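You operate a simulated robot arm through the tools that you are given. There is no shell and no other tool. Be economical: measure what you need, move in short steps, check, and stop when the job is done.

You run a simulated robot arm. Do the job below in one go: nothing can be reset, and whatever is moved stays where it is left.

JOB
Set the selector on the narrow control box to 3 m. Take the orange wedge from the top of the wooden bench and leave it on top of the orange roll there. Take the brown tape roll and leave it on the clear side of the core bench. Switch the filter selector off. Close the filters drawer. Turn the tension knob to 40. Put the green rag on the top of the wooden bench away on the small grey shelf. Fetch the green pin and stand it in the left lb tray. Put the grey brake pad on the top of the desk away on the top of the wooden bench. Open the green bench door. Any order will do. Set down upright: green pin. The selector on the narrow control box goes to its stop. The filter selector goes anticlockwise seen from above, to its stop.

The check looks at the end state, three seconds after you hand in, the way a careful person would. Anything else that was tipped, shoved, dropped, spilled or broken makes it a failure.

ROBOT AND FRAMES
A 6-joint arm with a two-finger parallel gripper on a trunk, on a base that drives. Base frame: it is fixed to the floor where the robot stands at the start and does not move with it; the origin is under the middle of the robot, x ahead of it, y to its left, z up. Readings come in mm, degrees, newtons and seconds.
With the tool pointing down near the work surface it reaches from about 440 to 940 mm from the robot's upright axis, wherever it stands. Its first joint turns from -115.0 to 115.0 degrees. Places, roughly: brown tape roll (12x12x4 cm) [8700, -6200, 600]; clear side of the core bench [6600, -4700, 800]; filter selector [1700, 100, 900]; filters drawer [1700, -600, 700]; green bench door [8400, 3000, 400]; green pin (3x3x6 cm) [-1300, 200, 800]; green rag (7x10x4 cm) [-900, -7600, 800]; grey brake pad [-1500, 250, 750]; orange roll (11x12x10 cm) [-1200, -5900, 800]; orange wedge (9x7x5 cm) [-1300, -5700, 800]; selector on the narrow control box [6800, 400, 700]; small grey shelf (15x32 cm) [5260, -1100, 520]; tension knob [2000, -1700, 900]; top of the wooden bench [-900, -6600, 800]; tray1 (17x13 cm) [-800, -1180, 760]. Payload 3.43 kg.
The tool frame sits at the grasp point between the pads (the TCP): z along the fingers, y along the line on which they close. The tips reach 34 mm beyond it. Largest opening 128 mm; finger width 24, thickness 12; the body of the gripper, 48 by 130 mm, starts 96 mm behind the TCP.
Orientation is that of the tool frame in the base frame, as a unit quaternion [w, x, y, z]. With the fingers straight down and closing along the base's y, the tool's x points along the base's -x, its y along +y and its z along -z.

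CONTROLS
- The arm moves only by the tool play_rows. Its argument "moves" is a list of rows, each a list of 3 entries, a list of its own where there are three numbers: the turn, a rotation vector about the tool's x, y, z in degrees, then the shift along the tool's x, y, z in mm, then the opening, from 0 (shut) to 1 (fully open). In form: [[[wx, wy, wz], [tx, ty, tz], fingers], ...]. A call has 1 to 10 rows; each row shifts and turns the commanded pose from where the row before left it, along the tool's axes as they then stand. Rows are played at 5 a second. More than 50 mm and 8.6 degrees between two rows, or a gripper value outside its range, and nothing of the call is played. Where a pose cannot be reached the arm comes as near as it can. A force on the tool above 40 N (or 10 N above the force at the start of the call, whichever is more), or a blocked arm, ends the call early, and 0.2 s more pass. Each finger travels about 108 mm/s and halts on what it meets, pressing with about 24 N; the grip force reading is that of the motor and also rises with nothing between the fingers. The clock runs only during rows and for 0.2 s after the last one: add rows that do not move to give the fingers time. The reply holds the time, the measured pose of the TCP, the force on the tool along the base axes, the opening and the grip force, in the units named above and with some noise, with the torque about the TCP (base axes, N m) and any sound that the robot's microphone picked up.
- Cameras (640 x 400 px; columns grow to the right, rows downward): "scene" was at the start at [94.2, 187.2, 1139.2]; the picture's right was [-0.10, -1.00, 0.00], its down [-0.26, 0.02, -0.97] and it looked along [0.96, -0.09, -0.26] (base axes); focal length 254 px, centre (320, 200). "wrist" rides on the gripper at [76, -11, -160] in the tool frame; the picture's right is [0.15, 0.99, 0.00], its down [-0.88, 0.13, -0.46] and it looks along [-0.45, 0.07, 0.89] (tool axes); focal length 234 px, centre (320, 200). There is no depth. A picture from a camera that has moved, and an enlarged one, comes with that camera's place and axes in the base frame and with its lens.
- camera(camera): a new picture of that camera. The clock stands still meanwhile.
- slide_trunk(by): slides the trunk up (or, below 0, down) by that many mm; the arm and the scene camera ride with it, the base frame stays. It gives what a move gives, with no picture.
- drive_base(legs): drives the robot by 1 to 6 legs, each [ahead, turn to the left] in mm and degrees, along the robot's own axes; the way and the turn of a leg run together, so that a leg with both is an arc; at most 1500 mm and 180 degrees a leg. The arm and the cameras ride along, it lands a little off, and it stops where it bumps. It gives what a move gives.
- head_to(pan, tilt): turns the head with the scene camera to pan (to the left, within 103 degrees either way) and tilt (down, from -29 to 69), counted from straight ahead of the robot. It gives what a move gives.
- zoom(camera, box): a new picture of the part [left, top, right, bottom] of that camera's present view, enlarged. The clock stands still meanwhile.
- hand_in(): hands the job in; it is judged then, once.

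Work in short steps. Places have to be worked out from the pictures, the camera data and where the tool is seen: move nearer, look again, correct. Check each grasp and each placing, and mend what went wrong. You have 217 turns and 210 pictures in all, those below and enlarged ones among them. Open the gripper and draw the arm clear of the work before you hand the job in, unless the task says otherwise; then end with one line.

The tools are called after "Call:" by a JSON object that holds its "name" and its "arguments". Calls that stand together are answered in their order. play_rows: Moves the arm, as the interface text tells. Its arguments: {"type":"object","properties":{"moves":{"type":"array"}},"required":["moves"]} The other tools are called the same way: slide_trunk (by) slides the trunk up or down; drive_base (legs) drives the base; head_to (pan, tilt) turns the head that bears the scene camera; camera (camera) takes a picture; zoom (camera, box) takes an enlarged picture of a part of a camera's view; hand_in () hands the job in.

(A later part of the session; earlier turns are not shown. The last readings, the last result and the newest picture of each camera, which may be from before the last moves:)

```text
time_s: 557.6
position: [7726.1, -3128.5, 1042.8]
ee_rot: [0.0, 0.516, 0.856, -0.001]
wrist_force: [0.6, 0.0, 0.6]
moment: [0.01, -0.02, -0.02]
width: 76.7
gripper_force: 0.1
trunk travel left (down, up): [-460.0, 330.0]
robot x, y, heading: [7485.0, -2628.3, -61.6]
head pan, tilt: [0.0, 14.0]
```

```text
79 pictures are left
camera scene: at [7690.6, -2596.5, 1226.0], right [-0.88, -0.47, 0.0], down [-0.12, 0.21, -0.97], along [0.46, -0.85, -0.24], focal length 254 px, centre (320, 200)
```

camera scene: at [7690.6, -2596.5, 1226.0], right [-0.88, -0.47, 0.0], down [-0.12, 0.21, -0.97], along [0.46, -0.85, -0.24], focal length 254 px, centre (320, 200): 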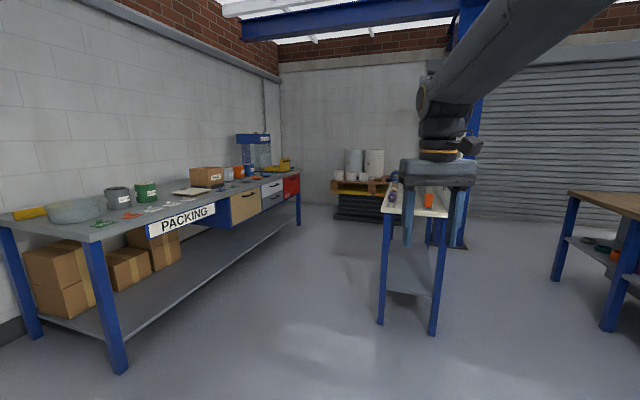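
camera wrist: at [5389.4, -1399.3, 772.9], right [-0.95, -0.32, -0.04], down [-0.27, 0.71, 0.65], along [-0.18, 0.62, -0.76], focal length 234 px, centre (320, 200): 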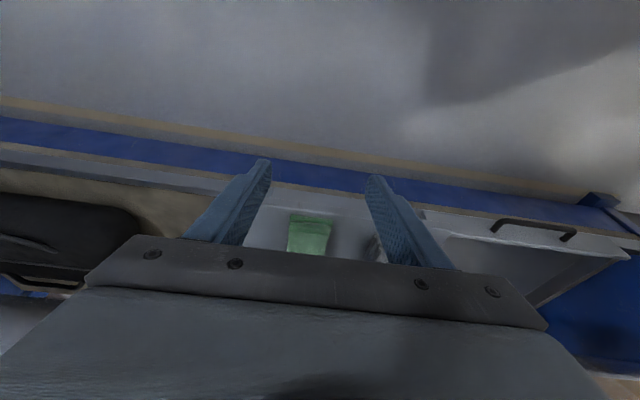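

Call:
{"name": "zoom", "arguments": {"camera": "scene", "box": [320, 130, 480, 230]}}

```text
4.00 times, centred on (400, 180) of scene
camera zoom: at [7690.6, -2596.5, 1226.0], right [-0.88, -0.47, 0.0], down [-0.12, 0.21, -0.97], along [0.46, -0.85, -0.24], focal length 1018 px, centre (0, 280)
```

zoom: 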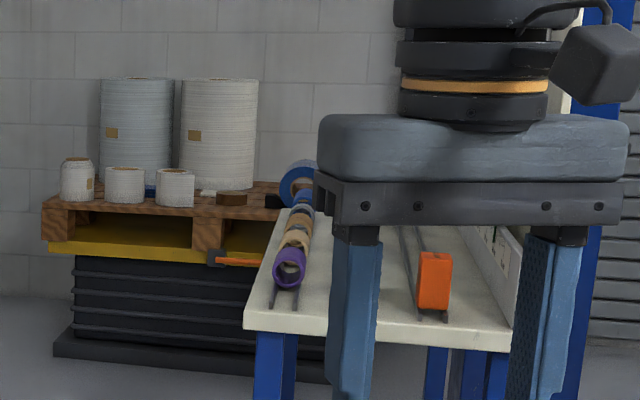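

The brown roll lies flat on the pallet stack at about [8734,-6360]. I drive round between the packing bench and the blue table to it.

Call:
{"name": "drive_base", "arguments": {"legs": [[0, 19], [1500, 0], [80, -40], [1210, 0], [640, -19], [0, 22]]}}

Call:
{"name": "head_to", "arguments": {"pan": 0, "tilt": 35}}

Call:
{"name": "camera", "arguments": {"camera": "scene"}}

```text
time_s: 578.0
position: [8954.3, -6069.5, 1041.2]
ee_rot: [0.0, 0.622, 0.783, -0.001]
wrist_force: [0.2, 0.0, -0.4]
moment: [0.01, 0.03, -0.05]
width: 76.5
gripper_force: 0.0
trunk travel left (down, up): [-460.0, 330.0]
robot x, y, heading: [8850.7, -5524.2, -76.3]
head pan, tilt: [0.0, 14.0]
```

```text
time_s: 578.8
position: [8954.6, -6070.6, 1041.2]
ee_rot: [-0.001, 0.622, 0.783, -0.001]
wrist_force: [-0.2, -1.2, -0.7]
moment: [0.0, 0.01, 0.0]
width: 76.7
gripper_force: 0.1
trunk travel left (down, up): [-460.0, 330.0]
robot x, y, heading: [8853.8, -5524.5, -76.1]
head pan, tilt: [0.0, 35.0]
```

```text
77 pictures are left
camera scene: at [9054.4, -5541.3, 1192.5], right [-0.97, -0.23, 0.0], down [-0.13, 0.56, -0.82], along [0.19, -0.8, -0.57], focal length 254 px, centre (320, 200)
```

scene: 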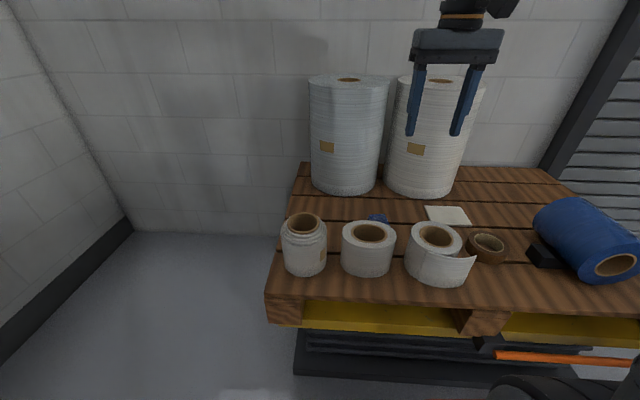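

The brown roll is at about [8669,-6232]. I lower the trunk and bring the wrist camera above it.

Call:
{"name": "slide_trunk", "arguments": {"by": -150}}

Call:
{"name": "play_rows", "arguments": {"moves": [[[0, 0, 0], [-13, -45, 0], 0.6], [[0, 0, 0], [-13, -45, 0], 0.6], [[0, 0, 0], [-13, -45, 0], 0.6], [[0, 0, 0], [-13, -45, 0], 0.6], [[0, 0, 0], [-13, -45, 0], 0.6], [[0, 0, 0], [-13, -45, 0], 0.6], [[0, 0, 0], [-13, -44, 0], 0.6], [[0, 0, 0], [0, 0, 0], 0.6]]}}

Call:
{"name": "camera", "arguments": {"camera": "wrist"}}

```text
time_s: 580.6
position: [8955.1, -6070.9, 891.4]
ee_rot: [0.0, 0.622, 0.783, -0.001]
wrist_force: [-0.3, 0.6, 0.4]
moment: [0.02, -0.01, -0.01]
width: 77.0
gripper_force: 0.1
trunk travel left (down, up): [-310.0, 480.0]
robot x, y, heading: [8852.8, -5524.7, -76.6]
head pan, tilt: [0.0, 35.0]
```

```text
time_s: 582.4
position: [8665.9, -6232.4, 891.8]
ee_rot: [0.0, 0.622, 0.783, -0.002]
wrist_force: [0.6, -0.8, -0.8]
moment: [0.01, -0.02, 0.0]
width: 77.0
gripper_force: 0.1
trunk travel left (down, up): [-310.0, 480.0]
robot x, y, heading: [8851.8, -5520.1, -76.2]
head pan, tilt: [0.0, 35.0]
```

```text
76 pictures are left
camera wrist: at [8637.4, -6160.8, 1049.9], right [0.93, 0.37, 0.0], down [0.33, -0.83, 0.46], along [0.17, -0.43, -0.89], focal length 234 px, centre (320, 200)
```

wrist: 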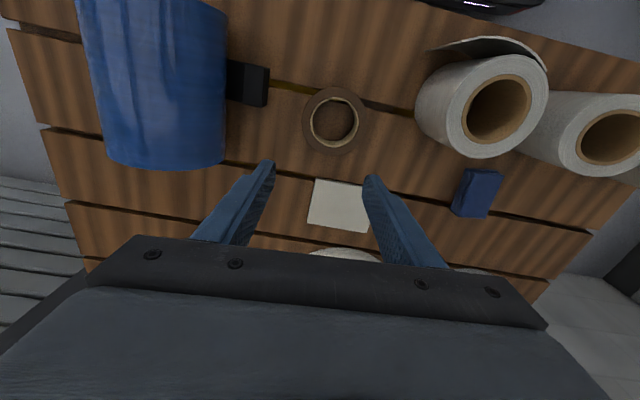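

Tape centre ≈[8686,-6218], ~122 mm across with a wide hole; I'll grip its east wall with one finger in the hole. I move there and descend to z≈700 to check.

Call:
{"name": "play_rows", "arguments": {"moves": [[[0, 0, 0], [5, 37, 0], 0.4], [[0, 0, 0], [5, 37, 0], 0.35], [[0, 0, 0], [0, 0, 48], 0.35], [[0, 0, 0], [0, 0, 48], 0.35], [[0, 0, 0], [0, 0, 48], 0.35], [[0, 0, 0], [0, 0, 45], 0.35], [[0, 0, 0], [0, 0, 0], 0.35]]}}

Call:
{"name": "camera", "arguments": {"camera": "wrist"}}

```text
time_s: 584.0
position: [8738.0, -6204.2, 703.3]
ee_rot: [-0.001, 0.622, 0.783, -0.001]
wrist_force: [0.0, 0.9, -1.5]
moment: [-0.01, -0.01, -0.02]
width: 44.9
gripper_force: 0.0
trunk travel left (down, up): [-310.0, 480.0]
robot x, y, heading: [8847.0, -5522.9, -76.4]
head pan, tilt: [0.0, 35.0]
```

```text
75 pictures are left
camera wrist: at [8710.4, -6132.4, 861.4], right [0.93, 0.37, 0.0], down [0.33, -0.83, 0.46], along [0.17, -0.42, -0.89], focal length 234 px, centre (320, 200)
```

wrist: 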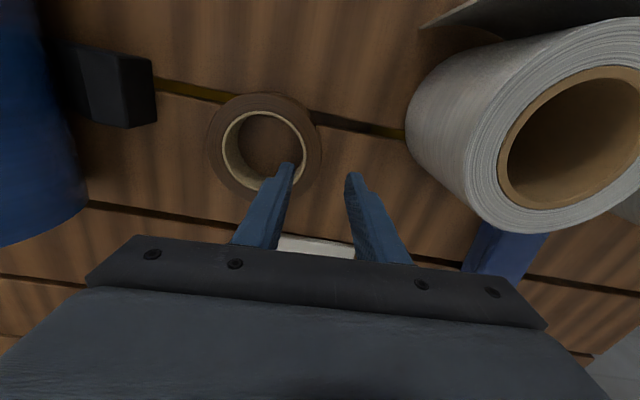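

I correct (+10, -7) and descend to z≈622, one finger inside the ring.

Call:
{"name": "play_rows", "arguments": {"moves": [[[0, 0, 0], [10, -7, 0], 0.35], [[0, 0, 0], [0, 0, 40], 0.35], [[0, 0, 0], [0, 0, 25], 0.35], [[0, 0, 0], [0, 0, 8], 0.35], [[0, 0, 0], [0, 0, 6], 0.35], [[0, 0, 0], [0, 0, 0], 0.35]]}}

Call:
{"name": "camera", "arguments": {"camera": "wrist"}}

```text
time_s: 585.0
position: [8727.1, -6198.6, 633.9]
ee_rot: [0.001, 0.622, 0.783, -0.003]
wrist_force: [1.1, 8.9, 19.4]
moment: [0.64, -0.49, 0.18]
width: 46.1
gripper_force: 1.4
trunk travel left (down, up): [-310.0, 480.0]
robot x, y, heading: [8848.2, -5521.0, -76.5]
head pan, tilt: [0.0, 35.0]
stopped in row 5: the force on the tool passed its limit at 50 N (the readings are from after the stop); the commanded pose is now the measured one
```

```text
74 pictures are left
camera wrist: at [8700.2, -6125.2, 792.1], right [0.93, 0.37, 0.0], down [0.33, -0.83, 0.46], along [0.16, -0.43, -0.89], focal length 234 px, centre (320, 200)
```

wrist: 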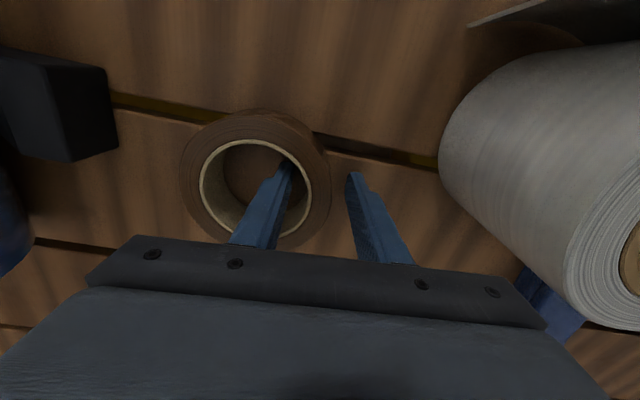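

Tips touched the pallet (z≈600). Inner finger is in the hole; I lift 4 mm and close on the wall.

Call:
{"name": "play_rows", "arguments": {"moves": [[[0, 0, 0], [0, 0, -4], 0.35], [[0, 0, 0], [0, 0, 0], 0.1], [[0, 0, 0], [0, 0, 0], 0.0], [[0, 0, 0], [0, 0, 0], 0.0], [[0, 0, 0], [0, 0, -20], 0.0], [[0, 0, 0], [0, 0, -40], 0.0], [[0, 0, 0], [0, 0, -40], 0.0]]}}

Call:
{"name": "camera", "arguments": {"camera": "wrist"}}

Call:
{"name": "camera", "arguments": {"camera": "scene"}}

```text
time_s: 586.6
position: [8727.9, -6197.1, 739.6]
ee_rot: [0.0, 0.622, 0.783, -0.003]
wrist_force: [-0.8, -0.5, -3.2]
moment: [0.06, -0.06, 0.03]
width: 13.3
gripper_force: 23.5
trunk travel left (down, up): [-310.0, 480.0]
robot x, y, heading: [8847.9, -5525.1, -76.3]
head pan, tilt: [0.0, 35.0]
```

```text
73 pictures are left
camera wrist: at [8700.8, -6125.1, 896.3], right [0.93, 0.37, 0.0], down [0.33, -0.83, 0.46], along [0.16, -0.43, -0.89], focal length 234 px, centre (320, 200)
```

wrist: 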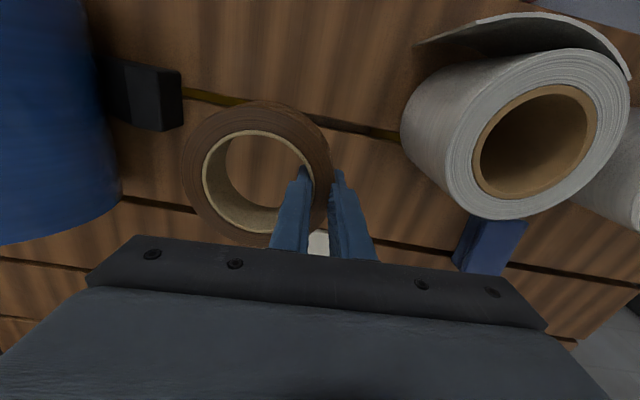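

```text
72 pictures are left
camera scene: at [9064.1, -5582.1, 1042.4], right [-0.97, -0.23, 0.0], down [-0.13, 0.56, -0.82], along [0.19, -0.8, -0.57], focal length 254 px, centre (320, 200)
```

scene: 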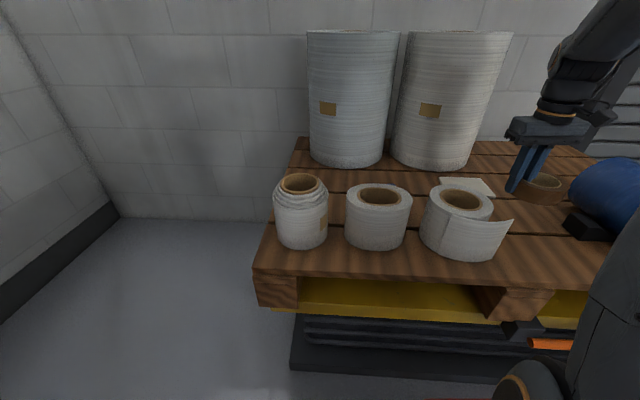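

Tape roll held by its wall. I lift it higher, back out, and go round to the east side of the core bench.

Call:
{"name": "slide_trunk", "arguments": {"by": 260}}

Call:
{"name": "drive_base", "arguments": {"legs": [[-700, 0], [0, 170], [1200, 0], [0, 77], [1300, 0], [0, 90]]}}

Call:
{"name": "head_to", "arguments": {"pan": -20, "tilt": 18}}

Call:
{"name": "camera", "arguments": {"camera": "scene"}}

```text
time_s: 589.3
position: [8728.1, -6198.9, 996.7]
ee_rot: [0.001, 0.623, 0.782, -0.003]
wrist_force: [-0.2, -0.5, -2.8]
moment: [0.05, -0.07, 0.0]
width: 13.4
gripper_force: 23.9
trunk travel left (down, up): [-570.0, 220.0]
robot x, y, heading: [8848.2, -5523.0, -76.5]
head pan, tilt: [0.0, 35.0]
```

```text
time_s: 619.0
position: [6987.4, -3913.1, 996.9]
ee_rot: [0.001, 0.778, 0.628, -0.004]
wrist_force: [-0.2, 0.3, -1.6]
moment: [-0.03, -0.11, -0.01]
width: 13.4
gripper_force: 23.5
trunk travel left (down, up): [-570.0, 220.0]
robot x, y, heading: [7381.3, -3357.8, -101.7]
head pan, tilt: [0.0, 35.0]
```

```text
time_s: 619.9
position: [6986.8, -3913.7, 996.0]
ee_rot: [0.001, 0.778, 0.628, -0.004]
wrist_force: [0.2, 0.4, -2.0]
moment: [-0.01, -0.08, 0.01]
width: 13.3
gripper_force: 23.9
trunk travel left (down, up): [-570.0, 220.0]
robot x, y, heading: [7385.7, -3355.9, -101.7]
head pan, tilt: [-20.0, 18.0]
```

```text
71 pictures are left
camera scene: at [7536.7, -3421.8, 1329.5], right [-0.85, 0.53, 0.0], down [0.16, 0.26, -0.95], along [-0.5, -0.81, -0.31], focal length 254 px, centre (320, 200)
```

scene: 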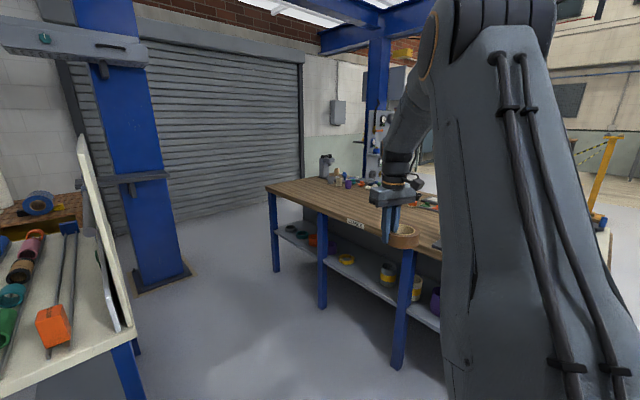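

The east half of the bench top is clear. I drive into the aisle and turn to face the bench.

Call:
{"name": "drive_base", "arguments": {"legs": [[0, 5], [1200, 0], [0, -73]]}}

Call:
{"name": "head_to", "arguments": {"pan": 0, "tilt": 35}}

Call:
{"name": "camera", "arguments": {"camera": "scene"}}

Call:
{"name": "camera", "arguments": {"camera": "wrist"}}

```text
time_s: 629.6
position: [6570.2, -4401.7, 997.8]
ee_rot: [-0.001, 0.996, 0.086, -0.003]
wrist_force: [-0.7, 0.6, -2.5]
moment: [-0.08, -0.01, 0.01]
width: 13.4
gripper_force: 24.1
trunk travel left (down, up): [-570.0, 220.0]
robot x, y, heading: [7239.2, -4560.3, -169.6]
head pan, tilt: [-20.0, 18.0]
```

```text
time_s: 630.5
position: [6569.7, -4402.2, 996.0]
ee_rot: [-0.001, 0.996, 0.085, -0.003]
wrist_force: [0.4, -0.2, -1.7]
moment: [-0.08, -0.02, 0.0]
width: 13.3
gripper_force: 23.7
trunk travel left (down, up): [-570.0, 220.0]
robot x, y, heading: [7239.0, -4561.4, -169.8]
head pan, tilt: [0.0, 35.0]
```

```text
70 pictures are left
camera scene: at [7236.2, -4758.6, 1302.5], right [-0.18, 0.98, 0.0], down [0.56, 0.1, -0.82], along [-0.81, -0.15, -0.57], focal length 254 px, centre (320, 200)
```

scene: 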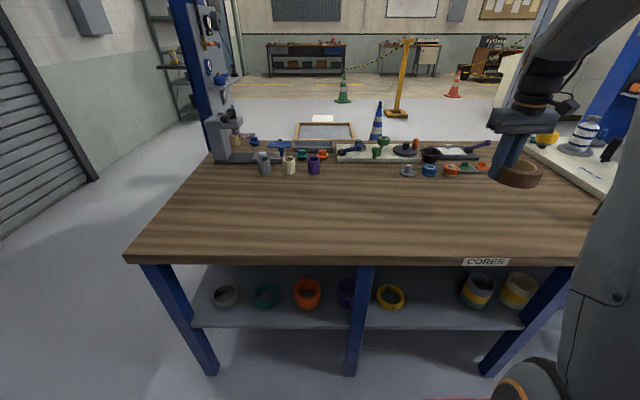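

```text
69 pictures are left
camera wrist: at [6644.1, -4378.2, 1154.3], right [0.31, -0.95, 0.0], down [-0.84, -0.28, 0.46], along [-0.44, -0.14, -0.89], focal length 234 px, centre (320, 200)
```

wrist: 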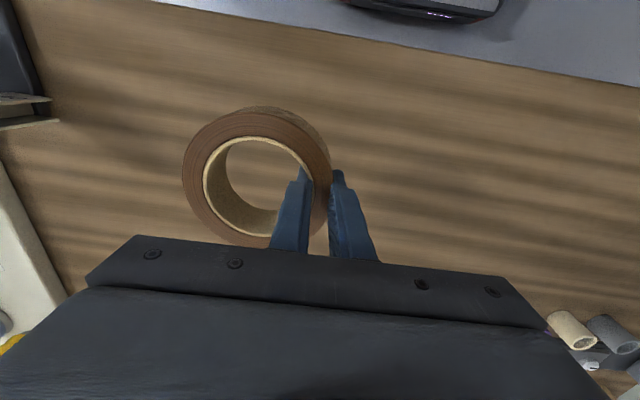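

The clear side is free. I move to about [6605,-4660] and lower.

Call:
{"name": "play_rows", "arguments": {"moves": [[[0, 0, 0], [-2, 43, 0], 0], [[0, 0, 0], [-2, 43, 0], 0], [[0, 0, 0], [-2, 43, 0], 0], [[0, 0, 0], [-2, 43, 0], 0], [[0, 0, 0], [-2, 43, 0], 0], [[0, 0, 0], [0, 43, 0], 0], [[0, 0, 0], [0, 0, 45], 0], [[0, 0, 0], [0, 0, 45], 0], [[0, 0, 0], [0, 0, 20], 0]]}}

Call:
{"name": "zoom", "arguments": {"camera": "scene", "box": [240, 120, 560, 320]}}

```text
time_s: 632.5
position: [6604.1, -4657.7, 883.2]
ee_rot: [-0.001, 0.996, 0.085, -0.002]
wrist_force: [-1.0, -0.2, -1.9]
moment: [-0.07, 0.0, 0.02]
width: 13.5
gripper_force: 24.9
trunk travel left (down, up): [-570.0, 220.0]
robot x, y, heading: [7235.6, -4561.6, -169.9]
head pan, tilt: [0.0, 35.0]
```

```text
2.00 times, centred on (400, 220) of scene
camera zoom: at [7236.5, -4758.8, 1302.4], right [-0.18, 0.98, 0.0], down [0.56, 0.1, -0.82], along [-0.81, -0.15, -0.57], focal length 509 px, centre (160, 160)
```

zoom: 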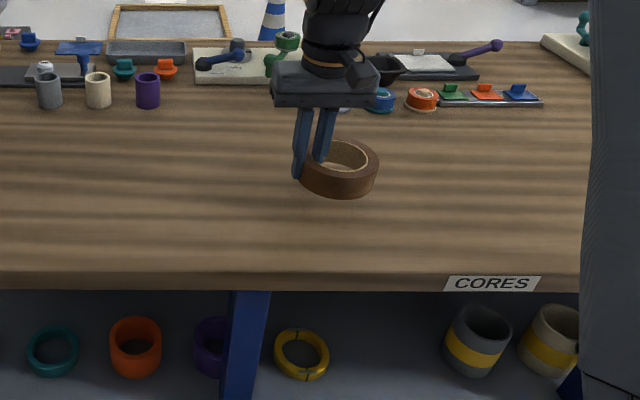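

Call:
{"name": "play_rows", "arguments": {"moves": [[[0, 0, 0], [0, 0, 20], 0], [[0, 0, 0], [0, 0, 8], 0], [[0, 0, 0], [0, 0, 4], 0], [[0, 0, 0], [0, 0, 3], 0], [[0, 0, 0], [0, 0, 3], 0], [[0, 0, 0], [0, 0, 3], 0], [[0, 0, 0], [0, 0, 0], 0]]}}

Call:
{"name": "zoom", "arguments": {"camera": "scene", "box": [320, 140, 480, 240]}}

```text
time_s: 634.1
position: [6603.7, -4657.3, 844.3]
ee_rot: [-0.001, 0.996, 0.085, -0.002]
wrist_force: [0.3, -0.1, -2.6]
moment: [-0.08, -0.01, -0.02]
width: 13.4
gripper_force: 23.9
trunk travel left (down, up): [-570.0, 220.0]
robot x, y, heading: [7237.7, -4561.5, -169.6]
head pan, tilt: [0.0, 35.0]
```

```text
4.00 times, centred on (400, 190) of scene
camera zoom: at [7236.2, -4758.8, 1302.4], right [-0.18, 0.98, 0.0], down [0.56, 0.1, -0.82], along [-0.81, -0.15, -0.57], focal length 1018 px, centre (0, 240)
```

zoom: 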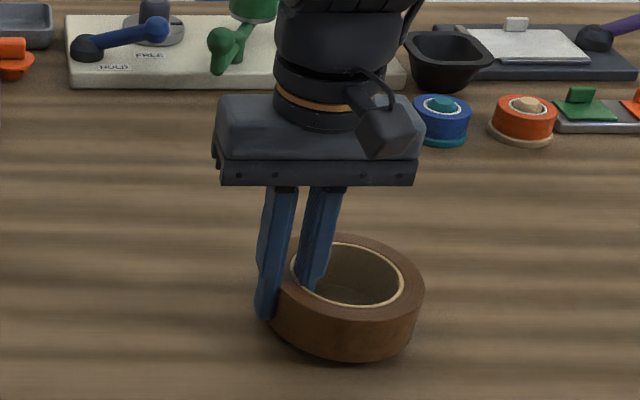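

Call:
{"name": "play_rows", "arguments": {"moves": [[[0, 0, 0], [0, 0, 3], 0], [[0, 0, 0], [0, 0, 3], 0], [[0, 0, 0], [0, 0, 3], 0], [[0, 0, 0], [0, 0, 0], 0]]}}

```text
time_s: 635.1
position: [6603.8, -4657.8, 837.1]
ee_rot: [-0.001, 0.996, 0.086, -0.002]
wrist_force: [0.6, 0.3, 9.5]
moment: [-0.15, -0.18, 0.04]
width: 13.2
gripper_force: 24.5
trunk travel left (down, up): [-570.0, 220.0]
robot x, y, heading: [7234.3, -4565.4, -169.9]
head pan, tilt: [0.0, 35.0]
```

Contact at 837. I open gently (to 45 mm, staying in the hole) and rise.

Call:
{"name": "play_rows", "arguments": {"moves": [[[0, 0, 0], [0, 0, 0], 0.15], [[0, 0, 0], [0, 0, 0], 0.25], [[0, 0, 0], [0, 0, 0], 0.3], [[0, 0, 0], [0, 0, -25], 0.3], [[0, 0, 0], [0, 0, -45], 0.3], [[0, 0, 0], [0, 0, -45], 0.3], [[0, 0, 0], [0, 0, -45], 0.3]]}}

Call:
{"name": "camera", "arguments": {"camera": "wrist"}}

```text
time_s: 636.7
position: [6604.6, -4658.9, 996.2]
ee_rot: [-0.002, 0.996, 0.085, -0.002]
wrist_force: [-0.7, 0.0, 0.6]
moment: [-0.02, -0.01, -0.02]
width: 38.3
gripper_force: 0.1
trunk travel left (down, up): [-570.0, 220.0]
robot x, y, heading: [7237.7, -4560.2, -169.7]
head pan, tilt: [0.0, 35.0]
```

```text
66 pictures are left
camera wrist: at [6678.2, -4634.9, 1154.2], right [0.31, -0.95, 0.0], down [-0.84, -0.28, 0.46], along [-0.44, -0.14, -0.89], focal length 234 px, centre (320, 200)
```

wrist: 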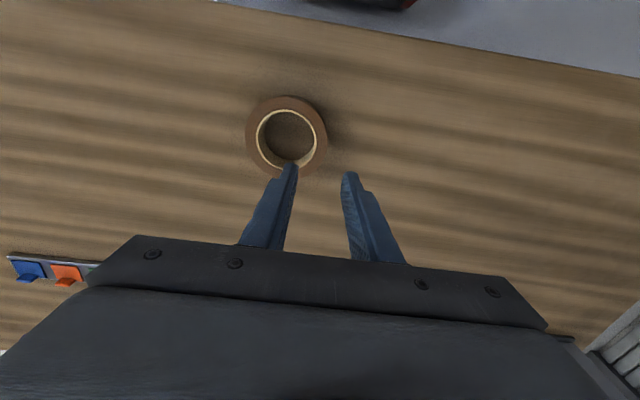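

The tape roll is down on the clear side. Now I drive north to the narrow control box.

Call:
{"name": "drive_base", "arguments": {"legs": [[0, -107], [1213, 0], [1500, 1], [160, 8], [1500, 0], [450, 0]]}}

Call:
{"name": "head_to", "arguments": {"pan": 60, "tilt": 20}}

Call:
{"name": "camera", "arguments": {"camera": "scene"}}

```text
time_s: 654.8
position: [7366.1, -1181.9, 994.5]
ee_rot: [-0.002, 0.719, -0.695, 0.001]
wrist_force: [-0.7, 0.7, -0.3]
moment: [0.02, -0.02, -0.01]
width: 38.4
gripper_force: 0.1
trunk travel left (down, up): [-570.0, 220.0]
robot x, y, heading: [7377.3, -1823.6, 93.1]
head pan, tilt: [0.0, 35.0]
stopped in leg 4: the robot was blocked; the commanded pose is now the measured one
```

```text
time_s: 656.1
position: [7365.0, -1181.5, 993.9]
ee_rot: [-0.003, 0.72, -0.694, 0.0]
wrist_force: [-0.2, 0.6, -0.1]
moment: [0.03, -0.02, -0.02]
width: 38.3
gripper_force: 0.1
trunk travel left (down, up): [-570.0, 220.0]
robot x, y, heading: [7374.3, -1819.7, 93.2]
head pan, tilt: [60.0, 20.0]
```

```text
65 pictures are left
camera scene: at [7100.0, -1841.5, 1326.2], right [0.45, 0.89, 0.0], down [0.31, -0.15, -0.94], along [-0.84, 0.43, -0.34], focal length 254 px, centre (320, 200)
```

scene: 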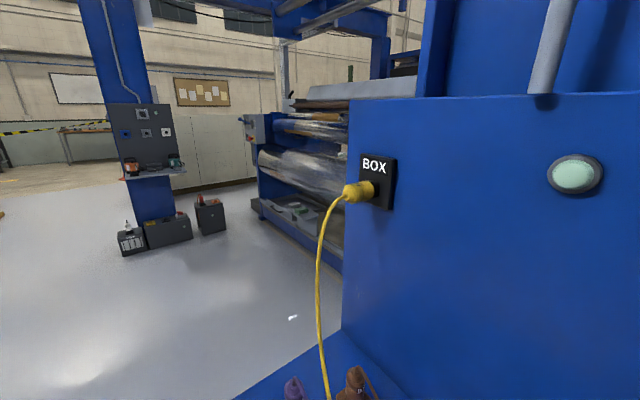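

Blocked by the blue machine's base at front-left. I back up and look down to check nothing was displaced.

Call:
{"name": "drive_base", "arguments": {"legs": [[-250, 0]]}}

Call:
{"name": "head_to", "arguments": {"pan": 25, "tilt": 40}}

Call:
{"name": "camera", "arguments": {"camera": "scene"}}

```text
time_s: 657.9
position: [7376.8, -1430.3, 993.2]
ee_rot: [-0.002, 0.719, -0.695, 0.001]
wrist_force: [-0.3, 0.5, 0.0]
moment: [0.01, -0.02, 0.02]
width: 38.6
gripper_force: 0.0
trunk travel left (down, up): [-570.0, 220.0]
robot x, y, heading: [7387.1, -2068.7, 92.8]
head pan, tilt: [60.0, 20.0]
```

```text
time_s: 658.9
position: [7378.4, -1430.5, 992.7]
ee_rot: [-0.002, 0.719, -0.695, 0.0]
wrist_force: [0.1, -0.1, 0.1]
moment: [0.02, 0.01, -0.01]
width: 38.2
gripper_force: 0.0
trunk travel left (down, up): [-570.0, 220.0]
robot x, y, heading: [7383.8, -2069.3, 93.0]
head pan, tilt: [25.0, 40.0]
```

```text
64 pictures are left
camera scene: at [7155.8, -2056.2, 1294.9], right [0.88, 0.47, 0.0], down [0.3, -0.57, -0.77], along [-0.36, 0.68, -0.64], focal length 254 px, centre (320, 200)
```

scene: 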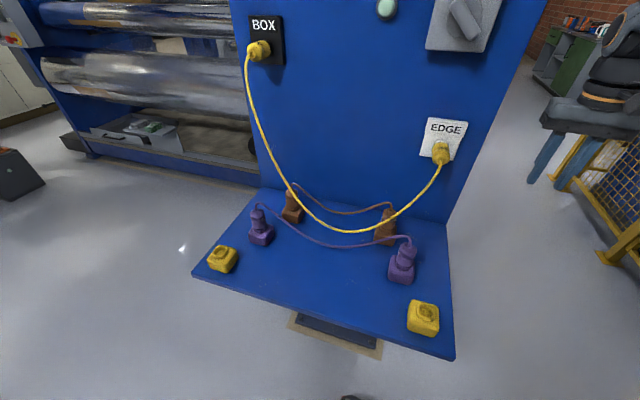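

Nothing was disturbed. I swing out east and go on north, stopping beside the control box to look.

Call:
{"name": "drive_base", "arguments": {"legs": [[0, -84], [475, 0], [0, 88], [1500, 0], [900, 0]]}}

Call:
{"name": "head_to", "arguments": {"pan": 80, "tilt": 28}}

Call:
{"name": "camera", "arguments": {"camera": "scene"}}

```text
time_s: 680.4
position: [7406.1, 1025.7, 994.2]
ee_rot: [-0.002, 0.754, -0.657, 0.0]
wrist_force: [0.0, -0.2, 0.5]
moment: [0.01, -0.01, 0.0]
width: 38.3
gripper_force: 0.0
trunk travel left (down, up): [-570.0, 220.0]
robot x, y, heading: [7484.1, 389.9, 98.7]
head pan, tilt: [25.0, 40.0]
```

```text
time_s: 681.6
position: [7404.8, 1025.8, 993.6]
ee_rot: [-0.001, 0.754, -0.656, 0.0]
wrist_force: [-0.7, 0.2, 0.1]
moment: [-0.02, 0.02, 0.0]
width: 38.3
gripper_force: 0.0
trunk travel left (down, up): [-570.0, 220.0]
robot x, y, heading: [7478.8, 392.9, 98.9]
head pan, tilt: [80.0, 28.0]
```

```text
63 pictures are left
camera scene: at [7205.7, 311.6, 1313.3], right [0.02, 1.0, 0.0], down [0.47, -0.01, -0.88], along [-0.88, 0.02, -0.47], focal length 254 px, centre (320, 200)
```

scene: 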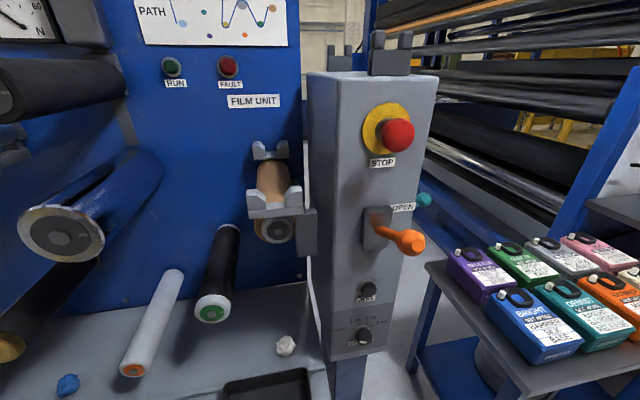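

Narrow control box found, with a small selector at the bottom. I zoom in on it.

Call:
{"name": "zoom", "arguments": {"camera": "scene", "box": [310, 270, 410, 370]}}

```text
4.00 times, centred on (360, 320) of scene
camera zoom: at [7205.7, 311.6, 1313.3], right [0.02, 1.0, 0.0], down [0.47, -0.01, -0.88], along [-0.88, 0.02, -0.47], focal length 1018 px, centre (160, -280)
```

zoom: 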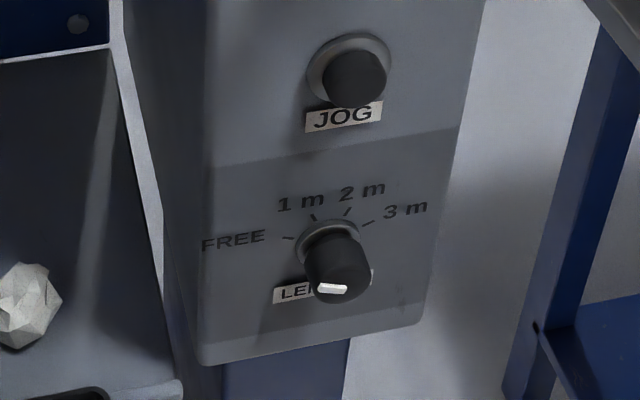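

The selector sits on the vertical face at about [6800,428,715], scale FREE–1–2–3 m clockwise. I retract the arm and turn to face the box.

Call:
{"name": "play_rows", "arguments": {"moves": [[[0, 0, 0], [45, 0, 0], 0.5], [[0, 0, 0], [45, 0, 0], 0.5], [[0, 0, 0], [45, 0, 0], 0.5]]}}

Call:
{"name": "drive_base", "arguments": {"legs": [[130, 0], [0, 91]]}}

Call:
{"name": "slide_trunk", "arguments": {"by": -400}}

Call:
{"name": "head_to", "arguments": {"pan": 0, "tilt": 15}}

Call:
{"name": "camera", "arguments": {"camera": "scene"}}

```text
time_s: 682.5
position: [7424.4, 891.7, 992.2]
ee_rot: [-0.001, 0.754, -0.656, 0.001]
wrist_force: [-0.4, 0.5, -0.2]
moment: [-0.06, -0.01, 0.01]
width: 64.0
gripper_force: 0.2
trunk travel left (down, up): [-570.0, 220.0]
robot x, y, heading: [7484.1, 391.8, 99.0]
head pan, tilt: [80.0, 28.0]
```

```text
time_s: 687.1
position: [6959.0, 522.4, 993.4]
ee_rot: [-0.004, 1.0, 0.009, 0.001]
wrist_force: [5.0, 2.8, 1.3]
moment: [-0.41, 0.48, 0.22]
width: 64.1
gripper_force: 0.1
trunk travel left (down, up): [-570.0, 220.0]
robot x, y, heading: [7464.3, 515.7, -177.6]
head pan, tilt: [80.0, 28.0]
stopped in leg 2: the force on the tool passed its limit at 66 N (the readings are from after the stop); the commanded pose is now the measured one
```

```text
time_s: 687.8
position: [6963.2, 524.3, 974.9]
ee_rot: [-0.005, 1.0, 0.01, 0.003]
wrist_force: [18.4, 11.5, 7.4]
moment: [-1.7, 2.17, 0.94]
width: 64.0
gripper_force: 0.0
trunk travel left (down, up): [-552.0, 238.0]
robot x, y, heading: [7467.8, 517.4, -177.8]
head pan, tilt: [80.0, 28.0]
stopped: the force on the tool passed its limit at 46 N (the readings are from after the stop); the commanded pose is now the measured one
```

```text
time_s: 689.3
position: [6960.7, 525.6, 974.7]
ee_rot: [-0.004, 1.0, 0.009, 0.003]
wrist_force: [15.2, 22.1, 8.0]
moment: [-2.99, 1.91, 0.52]
width: 63.9
gripper_force: 0.1
trunk travel left (down, up): [-552.0, 238.0]
robot x, y, heading: [7463.7, 519.6, -177.8]
head pan, tilt: [0.0, 15.0]
```

```text
61 pictures are left
camera scene: at [7424.7, 321.7, 1316.8], right [-0.04, 1.0, 0.0], down [0.26, 0.01, -0.97], along [-0.97, -0.04, -0.26], focal length 254 px, centre (320, 200)
```

scene: 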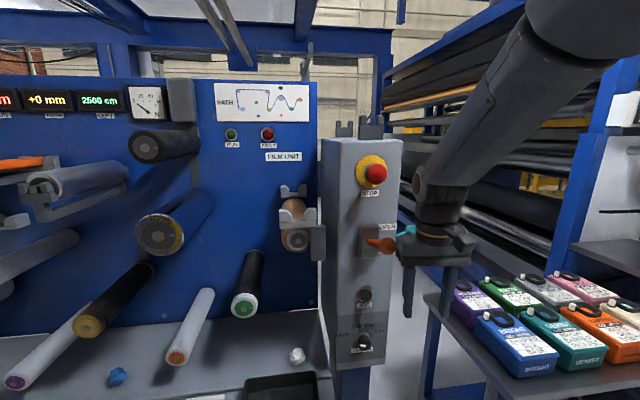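

The gripper touched something beside the box (near the lever/teal handle). I back off by turning right and inspect.

Call:
{"name": "drive_base", "arguments": {"legs": [[0, -12]]}}

Call:
{"name": "drive_base", "arguments": {"legs": [[-250, 0]]}}

Call:
{"name": "zoom", "arguments": {"camera": "scene", "box": [220, 130, 460, 280]}}

```text
time_s: 690.4
position: [6972.6, 625.9, 974.5]
ee_rot: [-0.005, 0.996, -0.094, 0.005]
wrist_force: [0.2, 0.0, -0.7]
moment: [-0.05, -0.02, -0.01]
width: 64.0
gripper_force: 0.0
trunk travel left (down, up): [-552.0, 238.0]
robot x, y, heading: [7460.5, 516.7, 170.1]
head pan, tilt: [0.0, 15.0]
```

```text
time_s: 692.3
position: [7223.2, 585.1, 974.8]
ee_rot: [-0.006, 0.995, -0.095, 0.004]
wrist_force: [0.0, -1.2, 1.2]
moment: [-0.03, 0.0, 0.0]
width: 64.3
gripper_force: 0.1
trunk travel left (down, up): [-552.0, 238.0]
robot x, y, heading: [7713.0, 470.7, 169.9]
head pan, tilt: [0.0, 15.0]
```

```text
2.67 times, centred on (340, 205) of scene
camera zoom: at [7633.6, 289.5, 1316.5], right [0.17, 0.98, 0.0], down [0.25, -0.04, -0.97], along [-0.95, 0.17, -0.26], focal length 678 px, centre (267, 187)
```

zoom: 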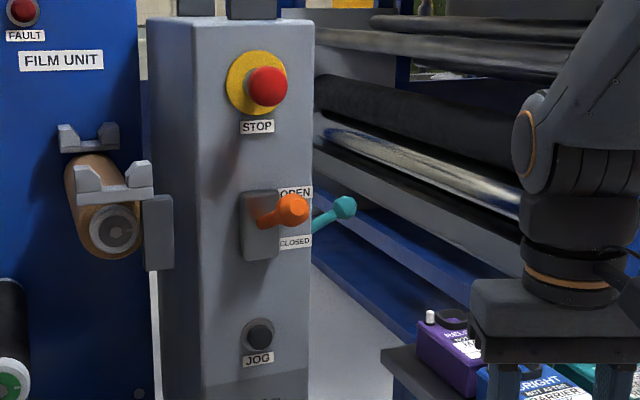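

The lever tip's position matches between before and after pictures, so it wasn't moved. Now I measure the selector from here.

Call:
{"name": "head_to", "arguments": {"pan": 0, "tilt": 30}}

Call:
{"name": "zoom", "arguments": {"camera": "scene", "box": [280, 120, 400, 220]}}

```text
time_s: 693.0
position: [7223.2, 585.4, 974.3]
ee_rot: [-0.005, 0.995, -0.095, 0.004]
wrist_force: [0.2, 0.7, -0.9]
moment: [-0.02, 0.0, 0.0]
width: 64.1
gripper_force: 0.2
trunk travel left (down, up): [-552.0, 238.0]
robot x, y, heading: [7712.0, 474.7, 169.8]
head pan, tilt: [0.0, 30.0]
```

```text
4.00 times, centred on (340, 170) of scene
camera zoom: at [7636.5, 289.0, 1292.4], right [0.17, 0.98, 0.0], down [0.49, -0.09, -0.87], along [-0.85, 0.15, -0.5], focal length 1018 px, centre (240, 320)
```

zoom: 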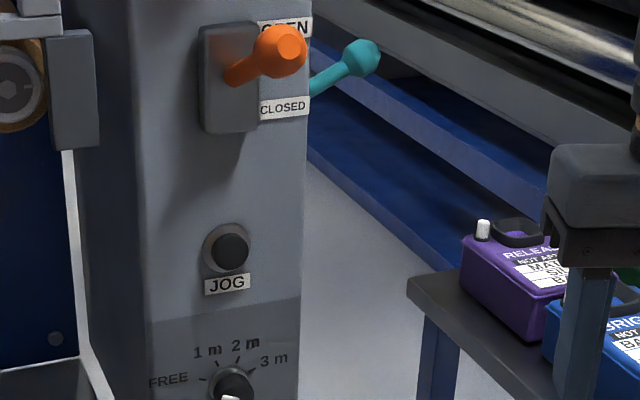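

Selector axis is at about [6810,426,732] facing [.985,.165]. I line the robot up with that axis at a safe distance.

Call:
{"name": "drive_base", "arguments": {"legs": [[0, -25], [145, 0], [0, 44.7]]}}

Call:
{"name": "slide_trunk", "arguments": {"by": -330}}

```text
time_s: 697.8
position: [7093.2, 498.5, 974.5]
ee_rot: [-0.006, 0.997, 0.078, 0.003]
wrist_force: [0.0, -0.3, -0.5]
moment: [0.0, 0.0, 0.0]
width: 63.9
gripper_force: 0.1
trunk travel left (down, up): [-552.0, 238.0]
robot x, y, heading: [7595.0, 556.0, -170.0]
head pan, tilt: [0.0, 30.0]
```

```text
time_s: 701.0
position: [7092.0, 497.4, 645.1]
ee_rot: [-0.005, 0.997, 0.077, 0.003]
wrist_force: [0.0, 0.9, -0.8]
moment: [0.03, -0.02, 0.01]
width: 63.7
gripper_force: 0.0
trunk travel left (down, up): [-222.0, 568.0]
robot x, y, heading: [7594.1, 559.4, -170.2]
head pan, tilt: [0.0, 30.0]
```

Now I pitch the tool up towards horizontal.

Call:
{"name": "play_rows", "arguments": {"moves": [[[0, 0, 0], [-20, 0, -40], 0.5], [[0, 0, 0], [-20, 0, -40], 0.5], [[0, -8.5, 0], [0, 0, 0], 0.5], [[0, -8.5, 0], [0, 0, 0], 0.5], [[0, -8.5, 0], [0, 0, 0], 0.5], [[0, -8.5, 0], [0, 0, 0], 0.5], [[0, -8.5, 0], [0, 0, 0], 0.5], [[0, -8.5, 0], [0, 0, 0], 0.5], [[0, -8.5, 0], [0, 0, 0], 0.5], [[0, -8.5, 0], [0, 0, 0], 0.5]]}}

```text
time_s: 703.2
position: [6967.3, 463.1, 736.0]
ee_rot: [0.027, 0.865, 0.178, -0.469]
wrist_force: [-2.1, 1.7, 1.5]
moment: [-0.11, -0.2, 0.07]
width: 63.7
gripper_force: 0.1
out of reach, approached as far as the arm can: row 5, 6, 7, 8, 9, 10
trunk travel left (down, up): [-222.0, 568.0]
robot x, y, heading: [7591.0, 558.8, -170.2]
head pan, tilt: [0.0, 30.0]
```

Folded too tight; I back the base 130 mm so the arm can extend, then continue pitching while moving forward.

Call:
{"name": "drive_base", "arguments": {"legs": [[-130, 0]]}}

Call:
{"name": "play_rows", "arguments": {"moves": [[[0, 0, 0], [-15, 0, 25], 0.5], [[0, 0, 0], [-15, 0, 25], 0.5], [[0, -8, 0], [-10, 0, 20], 0.5], [[0, -8, 0], [-5, 0, 15], 0.5], [[0, -8, 0], [0, 0, 0], 0.5], [[0, -8, 0], [0, 0, 0], 0.5], [[0, 0, 0], [0, 0, 0], 0.5]]}}

Call:
{"name": "camera", "arguments": {"camera": "wrist"}}

```text
time_s: 704.5
position: [7087.4, 492.9, 743.4]
ee_rot: [0.057, 0.871, 0.08, -0.482]
wrist_force: [1.0, 1.1, 1.1]
moment: [-0.07, -0.05, 0.04]
width: 64.1
gripper_force: 0.0
trunk travel left (down, up): [-222.0, 568.0]
robot x, y, heading: [7719.3, 582.8, -169.8]
head pan, tilt: [0.0, 30.0]
```

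```text
time_s: 706.1
position: [6993.5, 518.7, 743.9]
ee_rot: [0.08, 0.704, 0.066, -0.702]
wrist_force: [0.0, -0.4, 0.0]
moment: [-0.02, 0.01, 0.05]
width: 64.0
gripper_force: 0.0
out of reach, approached as far as the arm can: row 4, 5, 6
trunk travel left (down, up): [-222.0, 568.0]
robot x, y, heading: [7719.5, 579.9, -170.0]
head pan, tilt: [0.0, 30.0]
```

```text
58 pictures are left
camera wrist: at [7147.6, 561.2, 665.6], right [0.2, -0.97, -0.13], down [0.47, -0.02, 0.88], along [-0.86, -0.24, 0.45], focal length 234 px, centre (320, 200)
```

wrist: 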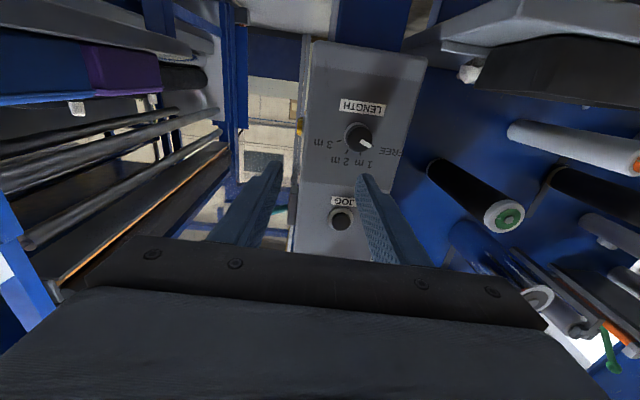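

The tool is horizontal now; the wrist view shows the pointer at FREE and confirms the knob at [6814,424,734]. I shift sideways, drive 100 closer, and pre-turn -72°.

Call:
{"name": "play_rows", "arguments": {"moves": [[[0, 0, 0], [5, 20, 0], 0.6], [[0, 0, 0], [5, 20, 0], 0.6], [[0, 0, 0], [0, 15, 0], 0.6], [[0, 0, 0], [0, 0, 0], 0.6]]}}

Call:
{"name": "drive_base", "arguments": {"legs": [[90, 0]]}}

Call:
{"name": "play_rows", "arguments": {"moves": [[[0, 0, -8.5], [0, 0, 0], 0.6], [[0, 0, -8.5], [0, 0, 0], 0.6], [[0, 0, -8.5], [0, 0, 0], 0.6], [[0, 0, -8.5], [0, 0, 0], 0.6], [[0, 0, -8.5], [0, 0, 0], 0.6], [[0, 0, -8.5], [0, 0, 0], 0.6], [[0, 0, -8.5], [0, 0, 0], 0.6], [[0, 0, -8.5], [0, 0, 0], 0.6], [[0, 0, 0], [0, 0, 0], 0.6]]}}

Call:
{"name": "camera", "arguments": {"camera": "wrist"}}

```text
time_s: 707.1
position: [7003.1, 519.1, 740.6]
ee_rot: [0.081, 0.705, 0.064, -0.701]
wrist_force: [0.7, 0.7, 0.0]
moment: [0.01, 0.0, 0.01]
width: 76.9
gripper_force: 0.0
out of reach, approached as far as the arm can: row 1, 2, 3
trunk travel left (down, up): [-222.0, 568.0]
robot x, y, heading: [7721.0, 578.6, -170.1]
head pan, tilt: [0.0, 30.0]
```

```text
time_s: 708.2
position: [6914.9, 501.2, 740.1]
ee_rot: [0.083, 0.705, 0.066, -0.701]
wrist_force: [-1.3, 0.1, -0.2]
moment: [0.01, -0.01, 0.02]
width: 76.9
gripper_force: 0.1
trunk travel left (down, up): [-222.0, 568.0]
robot x, y, heading: [7628.7, 563.9, -169.8]
head pan, tilt: [0.0, 30.0]
```

```text
time_s: 710.2
position: [6997.1, 639.6, 920.1]
ee_rot: [0.184, -0.629, -0.37, 0.658]
wrist_force: [-0.1, 1.0, -0.2]
moment: [0.0, 0.0, 0.04]
width: 76.9
gripper_force: 0.0
out of reach, approached as far as the arm can: row 1, 2, 3, 4, 5, 6, 7, 8
trunk travel left (down, up): [-222.0, 568.0]
robot x, y, heading: [7629.7, 563.1, -170.1]
head pan, tilt: [0.0, 30.0]
```

```text
57 pictures are left
camera wrist: at [7137.5, 742.0, 885.2], right [0.2, -0.55, -0.81], down [0.59, -0.59, 0.55], along [-0.78, -0.59, 0.21], focal length 234 px, centre (320, 200)
```

wrist: 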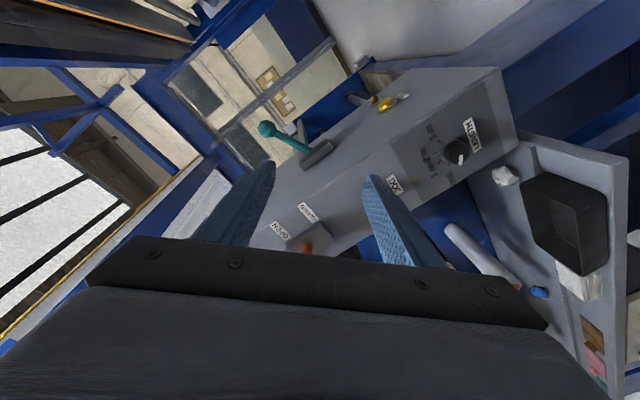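

The arm was too folded: with a horizontal tool it needs a larger radius. I back the base 280 mm and extend the arm forward instead.

Call:
{"name": "drive_base", "arguments": {"legs": [[-280, 0]]}}

Call:
{"name": "play_rows", "arguments": {"moves": [[[0, 0, 0], [0, 0, 40], 0.6], [[0, 0, 0], [0, 0, 40], 0.6], [[0, 0, 0], [0, 0, 40], 0.6], [[0, 0, 0], [0, 0, 30], 0.6], [[0, 0, 0], [0, 0, 0], 0.6]]}}

```text
time_s: 711.8
position: [7150.1, 695.6, 918.4]
ee_rot: [0.188, -0.634, -0.362, 0.657]
wrist_force: [0.4, 0.3, 0.0]
moment: [0.03, 0.04, 0.0]
width: 76.6
gripper_force: 0.1
trunk travel left (down, up): [-222.0, 568.0]
robot x, y, heading: [7787.1, 606.6, -172.5]
head pan, tilt: [0.0, 30.0]
stopped in leg 1: the robot was blocked; the commanded pose is now the measured one
```

```text
time_s: 713.0
position: [7017.9, 676.1, 959.1]
ee_rot: [0.185, -0.636, -0.363, 0.655]
wrist_force: [-0.8, 1.2, 0.5]
moment: [0.02, -0.03, 0.02]
width: 76.8
gripper_force: 0.0
out of reach, approached as far as the arm can: row 1, 2, 3, 4
trunk travel left (down, up): [-222.0, 568.0]
robot x, y, heading: [7786.3, 605.5, -172.3]
head pan, tilt: [0.0, 30.0]
```

Robot is near the cage behind, so it's at its back limit; radius to the knob is ~970, which suits a horizontal tool. I bring the tool back down to the axis and undo the roll.

Call:
{"name": "play_rows", "arguments": {"moves": [[[0, 0, 0], [2, 46, 13], 0.6], [[0, 0, 0], [2, 46, 13], 0.6], [[0, 0, 0], [2, 46, 13], 0.6], [[0, 0, 0], [2, 46, 13], 0.6], [[0, 0, 0], [2, 46, 13], 0.6], [[0, 0, 0], [2, 46, 13], 0.6], [[0, 0, 0], [0, 0, 0], 0.6]]}}

Call:
{"name": "play_rows", "arguments": {"moves": [[[0, 0, 7.5], [0, 0, 0], 0.6], [[0, 0, 7.5], [0, 0, 0], 0.6], [[0, 0, 7.5], [0, 0, 0], 0.6], [[0, 0, 7.5], [0, 0, 0], 0.6], [[0, 0, 7.5], [0, 0, 0], 0.6], [[0, 0, 7.5], [0, 0, 0], 0.6], [[0, 0, 0], [0, 0, 0], 0.6]]}}

```text
time_s: 714.6
position: [7037.3, 591.8, 975.7]
ee_rot: [0.175, -0.642, -0.368, 0.65]
wrist_force: [-0.9, -0.6, -0.1]
moment: [0.01, 0.02, 0.0]
width: 76.7
gripper_force: 0.0
out of reach, approached as far as the arm can: row 1, 2, 3, 4, 5, 6
trunk travel left (down, up): [-222.0, 568.0]
robot x, y, heading: [7785.0, 605.5, -172.2]
head pan, tilt: [0.0, 30.0]
```

```text
time_s: 716.2
position: [7036.4, 594.1, 975.7]
ee_rot: [0.078, 0.724, 0.091, -0.679]
wrist_force: [0.5, -0.3, -0.4]
moment: [-0.03, -0.03, 0.0]
width: 76.9
gripper_force: 0.0
trunk travel left (down, up): [-222.0, 568.0]
robot x, y, heading: [7790.5, 600.7, -172.5]
head pan, tilt: [0.0, 30.0]
```

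Orientation is back to nominal. I test moving straight down in small steps.

Call:
{"name": "play_rows", "arguments": {"moves": [[[0, 0, 0], [40, 0, 0], 0.6], [[0, 0, 0], [40, 0, 0], 0.6], [[0, 0, 0], [40, 0, 0], 0.6], [[0, 0, 0], [40, 0, 0], 0.6], [[0, 0, 0], [40, 0, 0], 0.6], [[0, 0, 0], [40, 0, 0], 0.6]]}}

Call:
{"name": "camera", "arguments": {"camera": "scene"}}

```text
time_s: 717.6
position: [7049.7, 600.5, 737.2]
ee_rot: [0.076, 0.724, 0.091, -0.68]
wrist_force: [-0.2, -0.8, -0.2]
moment: [-0.01, -0.01, 0.01]
width: 76.7
gripper_force: 0.1
trunk travel left (down, up): [-222.0, 568.0]
robot x, y, heading: [7783.5, 609.4, -172.4]
head pan, tilt: [0.0, 30.0]
```

```text
56 pictures are left
camera scene: at [7677.7, 395.6, 962.4], right [-0.13, 0.99, 0.0], down [0.5, 0.07, -0.87], along [-0.86, -0.12, -0.5], focal length 254 px, centre (320, 200)
```

scene: 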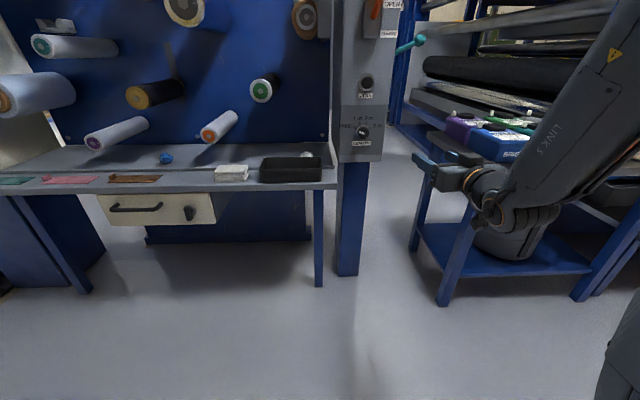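

Reached z 737 without trouble. To line up I strafe the base ~200 mm south (raising the trunk first to clear the film-unit table).

Call:
{"name": "slide_trunk", "arguments": {"by": 180}}

Call:
{"name": "drive_base", "arguments": {"legs": [[0, 50], [240, 0], [0, -54.2]]}}

Call:
{"name": "camera", "arguments": {"camera": "wrist"}}

```text
time_s: 719.6
position: [7051.4, 601.1, 915.5]
ee_rot: [0.078, 0.724, 0.092, -0.679]
wrist_force: [0.4, -1.0, 0.1]
moment: [-0.01, 0.01, -0.02]
width: 76.9
gripper_force: 0.1
trunk travel left (down, up): [-402.0, 388.0]
robot x, y, heading: [7786.2, 608.2, -172.5]
head pan, tilt: [0.0, 30.0]
```

```text
time_s: 721.1
position: [7056.5, 381.7, 918.1]
ee_rot: [0.175, 0.703, 0.195, -0.661]
wrist_force: [0.0, -0.2, -0.1]
moment: [0.0, 0.01, 0.01]
width: 76.7
gripper_force: 0.1
trunk travel left (down, up): [-402.0, 388.0]
robot x, y, heading: [7758.4, 599.4, -161.7]
head pan, tilt: [0.0, 30.0]
stopped in leg 1: the robot was blocked; the commanded pose is now the measured one
```

```text
55 pictures are left
camera wrist: at [7192.2, 476.0, 850.1], right [0.51, -0.85, -0.16], down [0.42, 0.08, 0.91], along [-0.76, -0.52, 0.39], focal length 234 px, centre (320, 200)
```

wrist: 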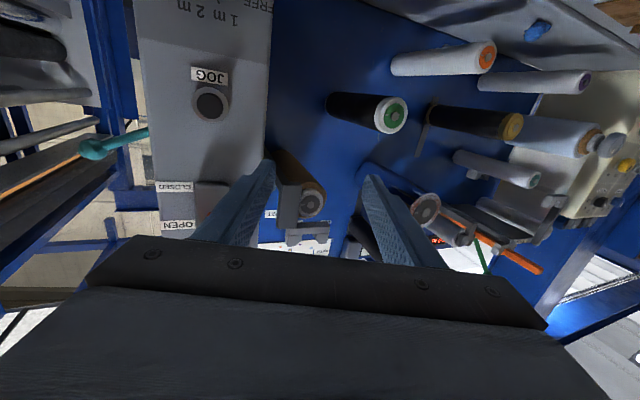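

The base's rear corner met the cage. I go forward 100 first, then strafe south.

Call:
{"name": "drive_base", "arguments": {"legs": [[90, 0], [0, 81], [165, 0], [0, -96]]}}

Call:
{"name": "camera", "arguments": {"camera": "wrist"}}

```text
time_s: 730.8
position: [6962.8, 375.0, 917.8]
ee_rot: [0.089, 0.722, 0.104, -0.678]
wrist_force: [-0.2, 0.3, 0.4]
moment: [-0.02, 0.0, -0.01]
width: 77.1
gripper_force: 0.1
trunk travel left (down, up): [-402.0, 388.0]
robot x, y, heading: [7697.1, 405.5, -176.2]
head pan, tilt: [0.0, 30.0]
```

```text
54 pictures are left
camera wrist: at [7117.4, 430.7, 850.1], right [0.28, -0.95, -0.16], down [0.42, -0.03, 0.91], along [-0.86, -0.32, 0.39], focal length 234 px, centre (320, 200)
```

wrist: 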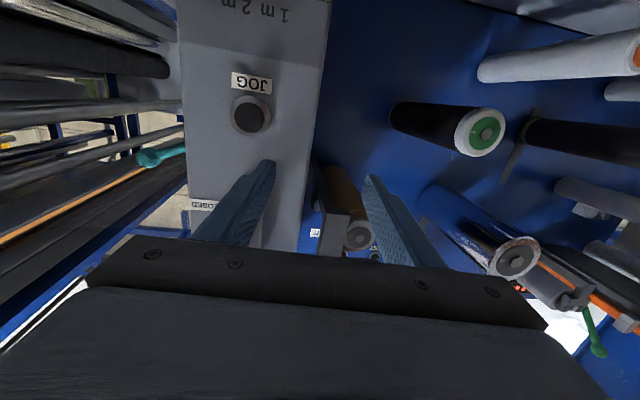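

A 6° turn right should line both position and direction up. Then I lower the trunk back and look.

Call:
{"name": "drive_base", "arguments": {"legs": [[0, -6]]}}

Call:
{"name": "slide_trunk", "arguments": {"by": -185}}

Call:
{"name": "camera", "arguments": {"camera": "wrist"}}

```text
time_s: 731.7
position: [6963.4, 450.4, 916.1]
ee_rot: [0.055, 0.726, 0.067, -0.682]
wrist_force: [-0.1, 0.4, -0.6]
moment: [0.0, -0.01, -0.02]
width: 76.8
gripper_force: 0.1
trunk travel left (down, up): [-402.0, 388.0]
robot x, y, heading: [7697.0, 407.1, 177.8]
head pan, tilt: [0.0, 30.0]
```

```text
time_s: 733.7
position: [6963.3, 448.8, 731.8]
ee_rot: [0.055, 0.726, 0.068, -0.682]
wrist_force: [0.7, -0.4, 0.0]
moment: [0.0, -0.01, 0.03]
width: 76.6
gripper_force: 0.1
trunk travel left (down, up): [-217.0, 573.0]
robot x, y, heading: [7695.4, 406.1, 177.8]
head pan, tilt: [0.0, 30.0]
```

```text
53 pictures are left
camera wrist: at [7122.9, 490.3, 665.1], right [0.18, -0.97, -0.16], down [0.42, -0.07, 0.91], along [-0.89, -0.23, 0.39], focal length 234 px, centre (320, 200)
```

wrist: 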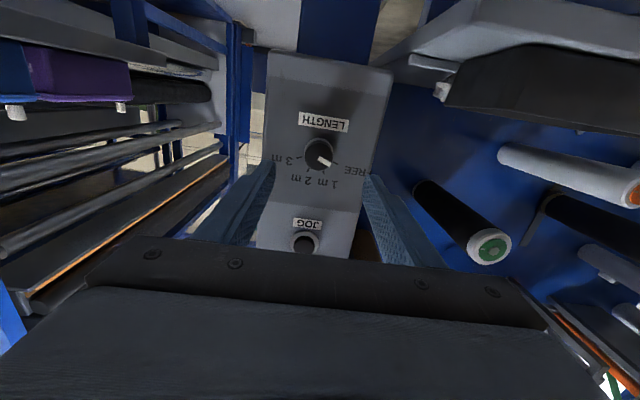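

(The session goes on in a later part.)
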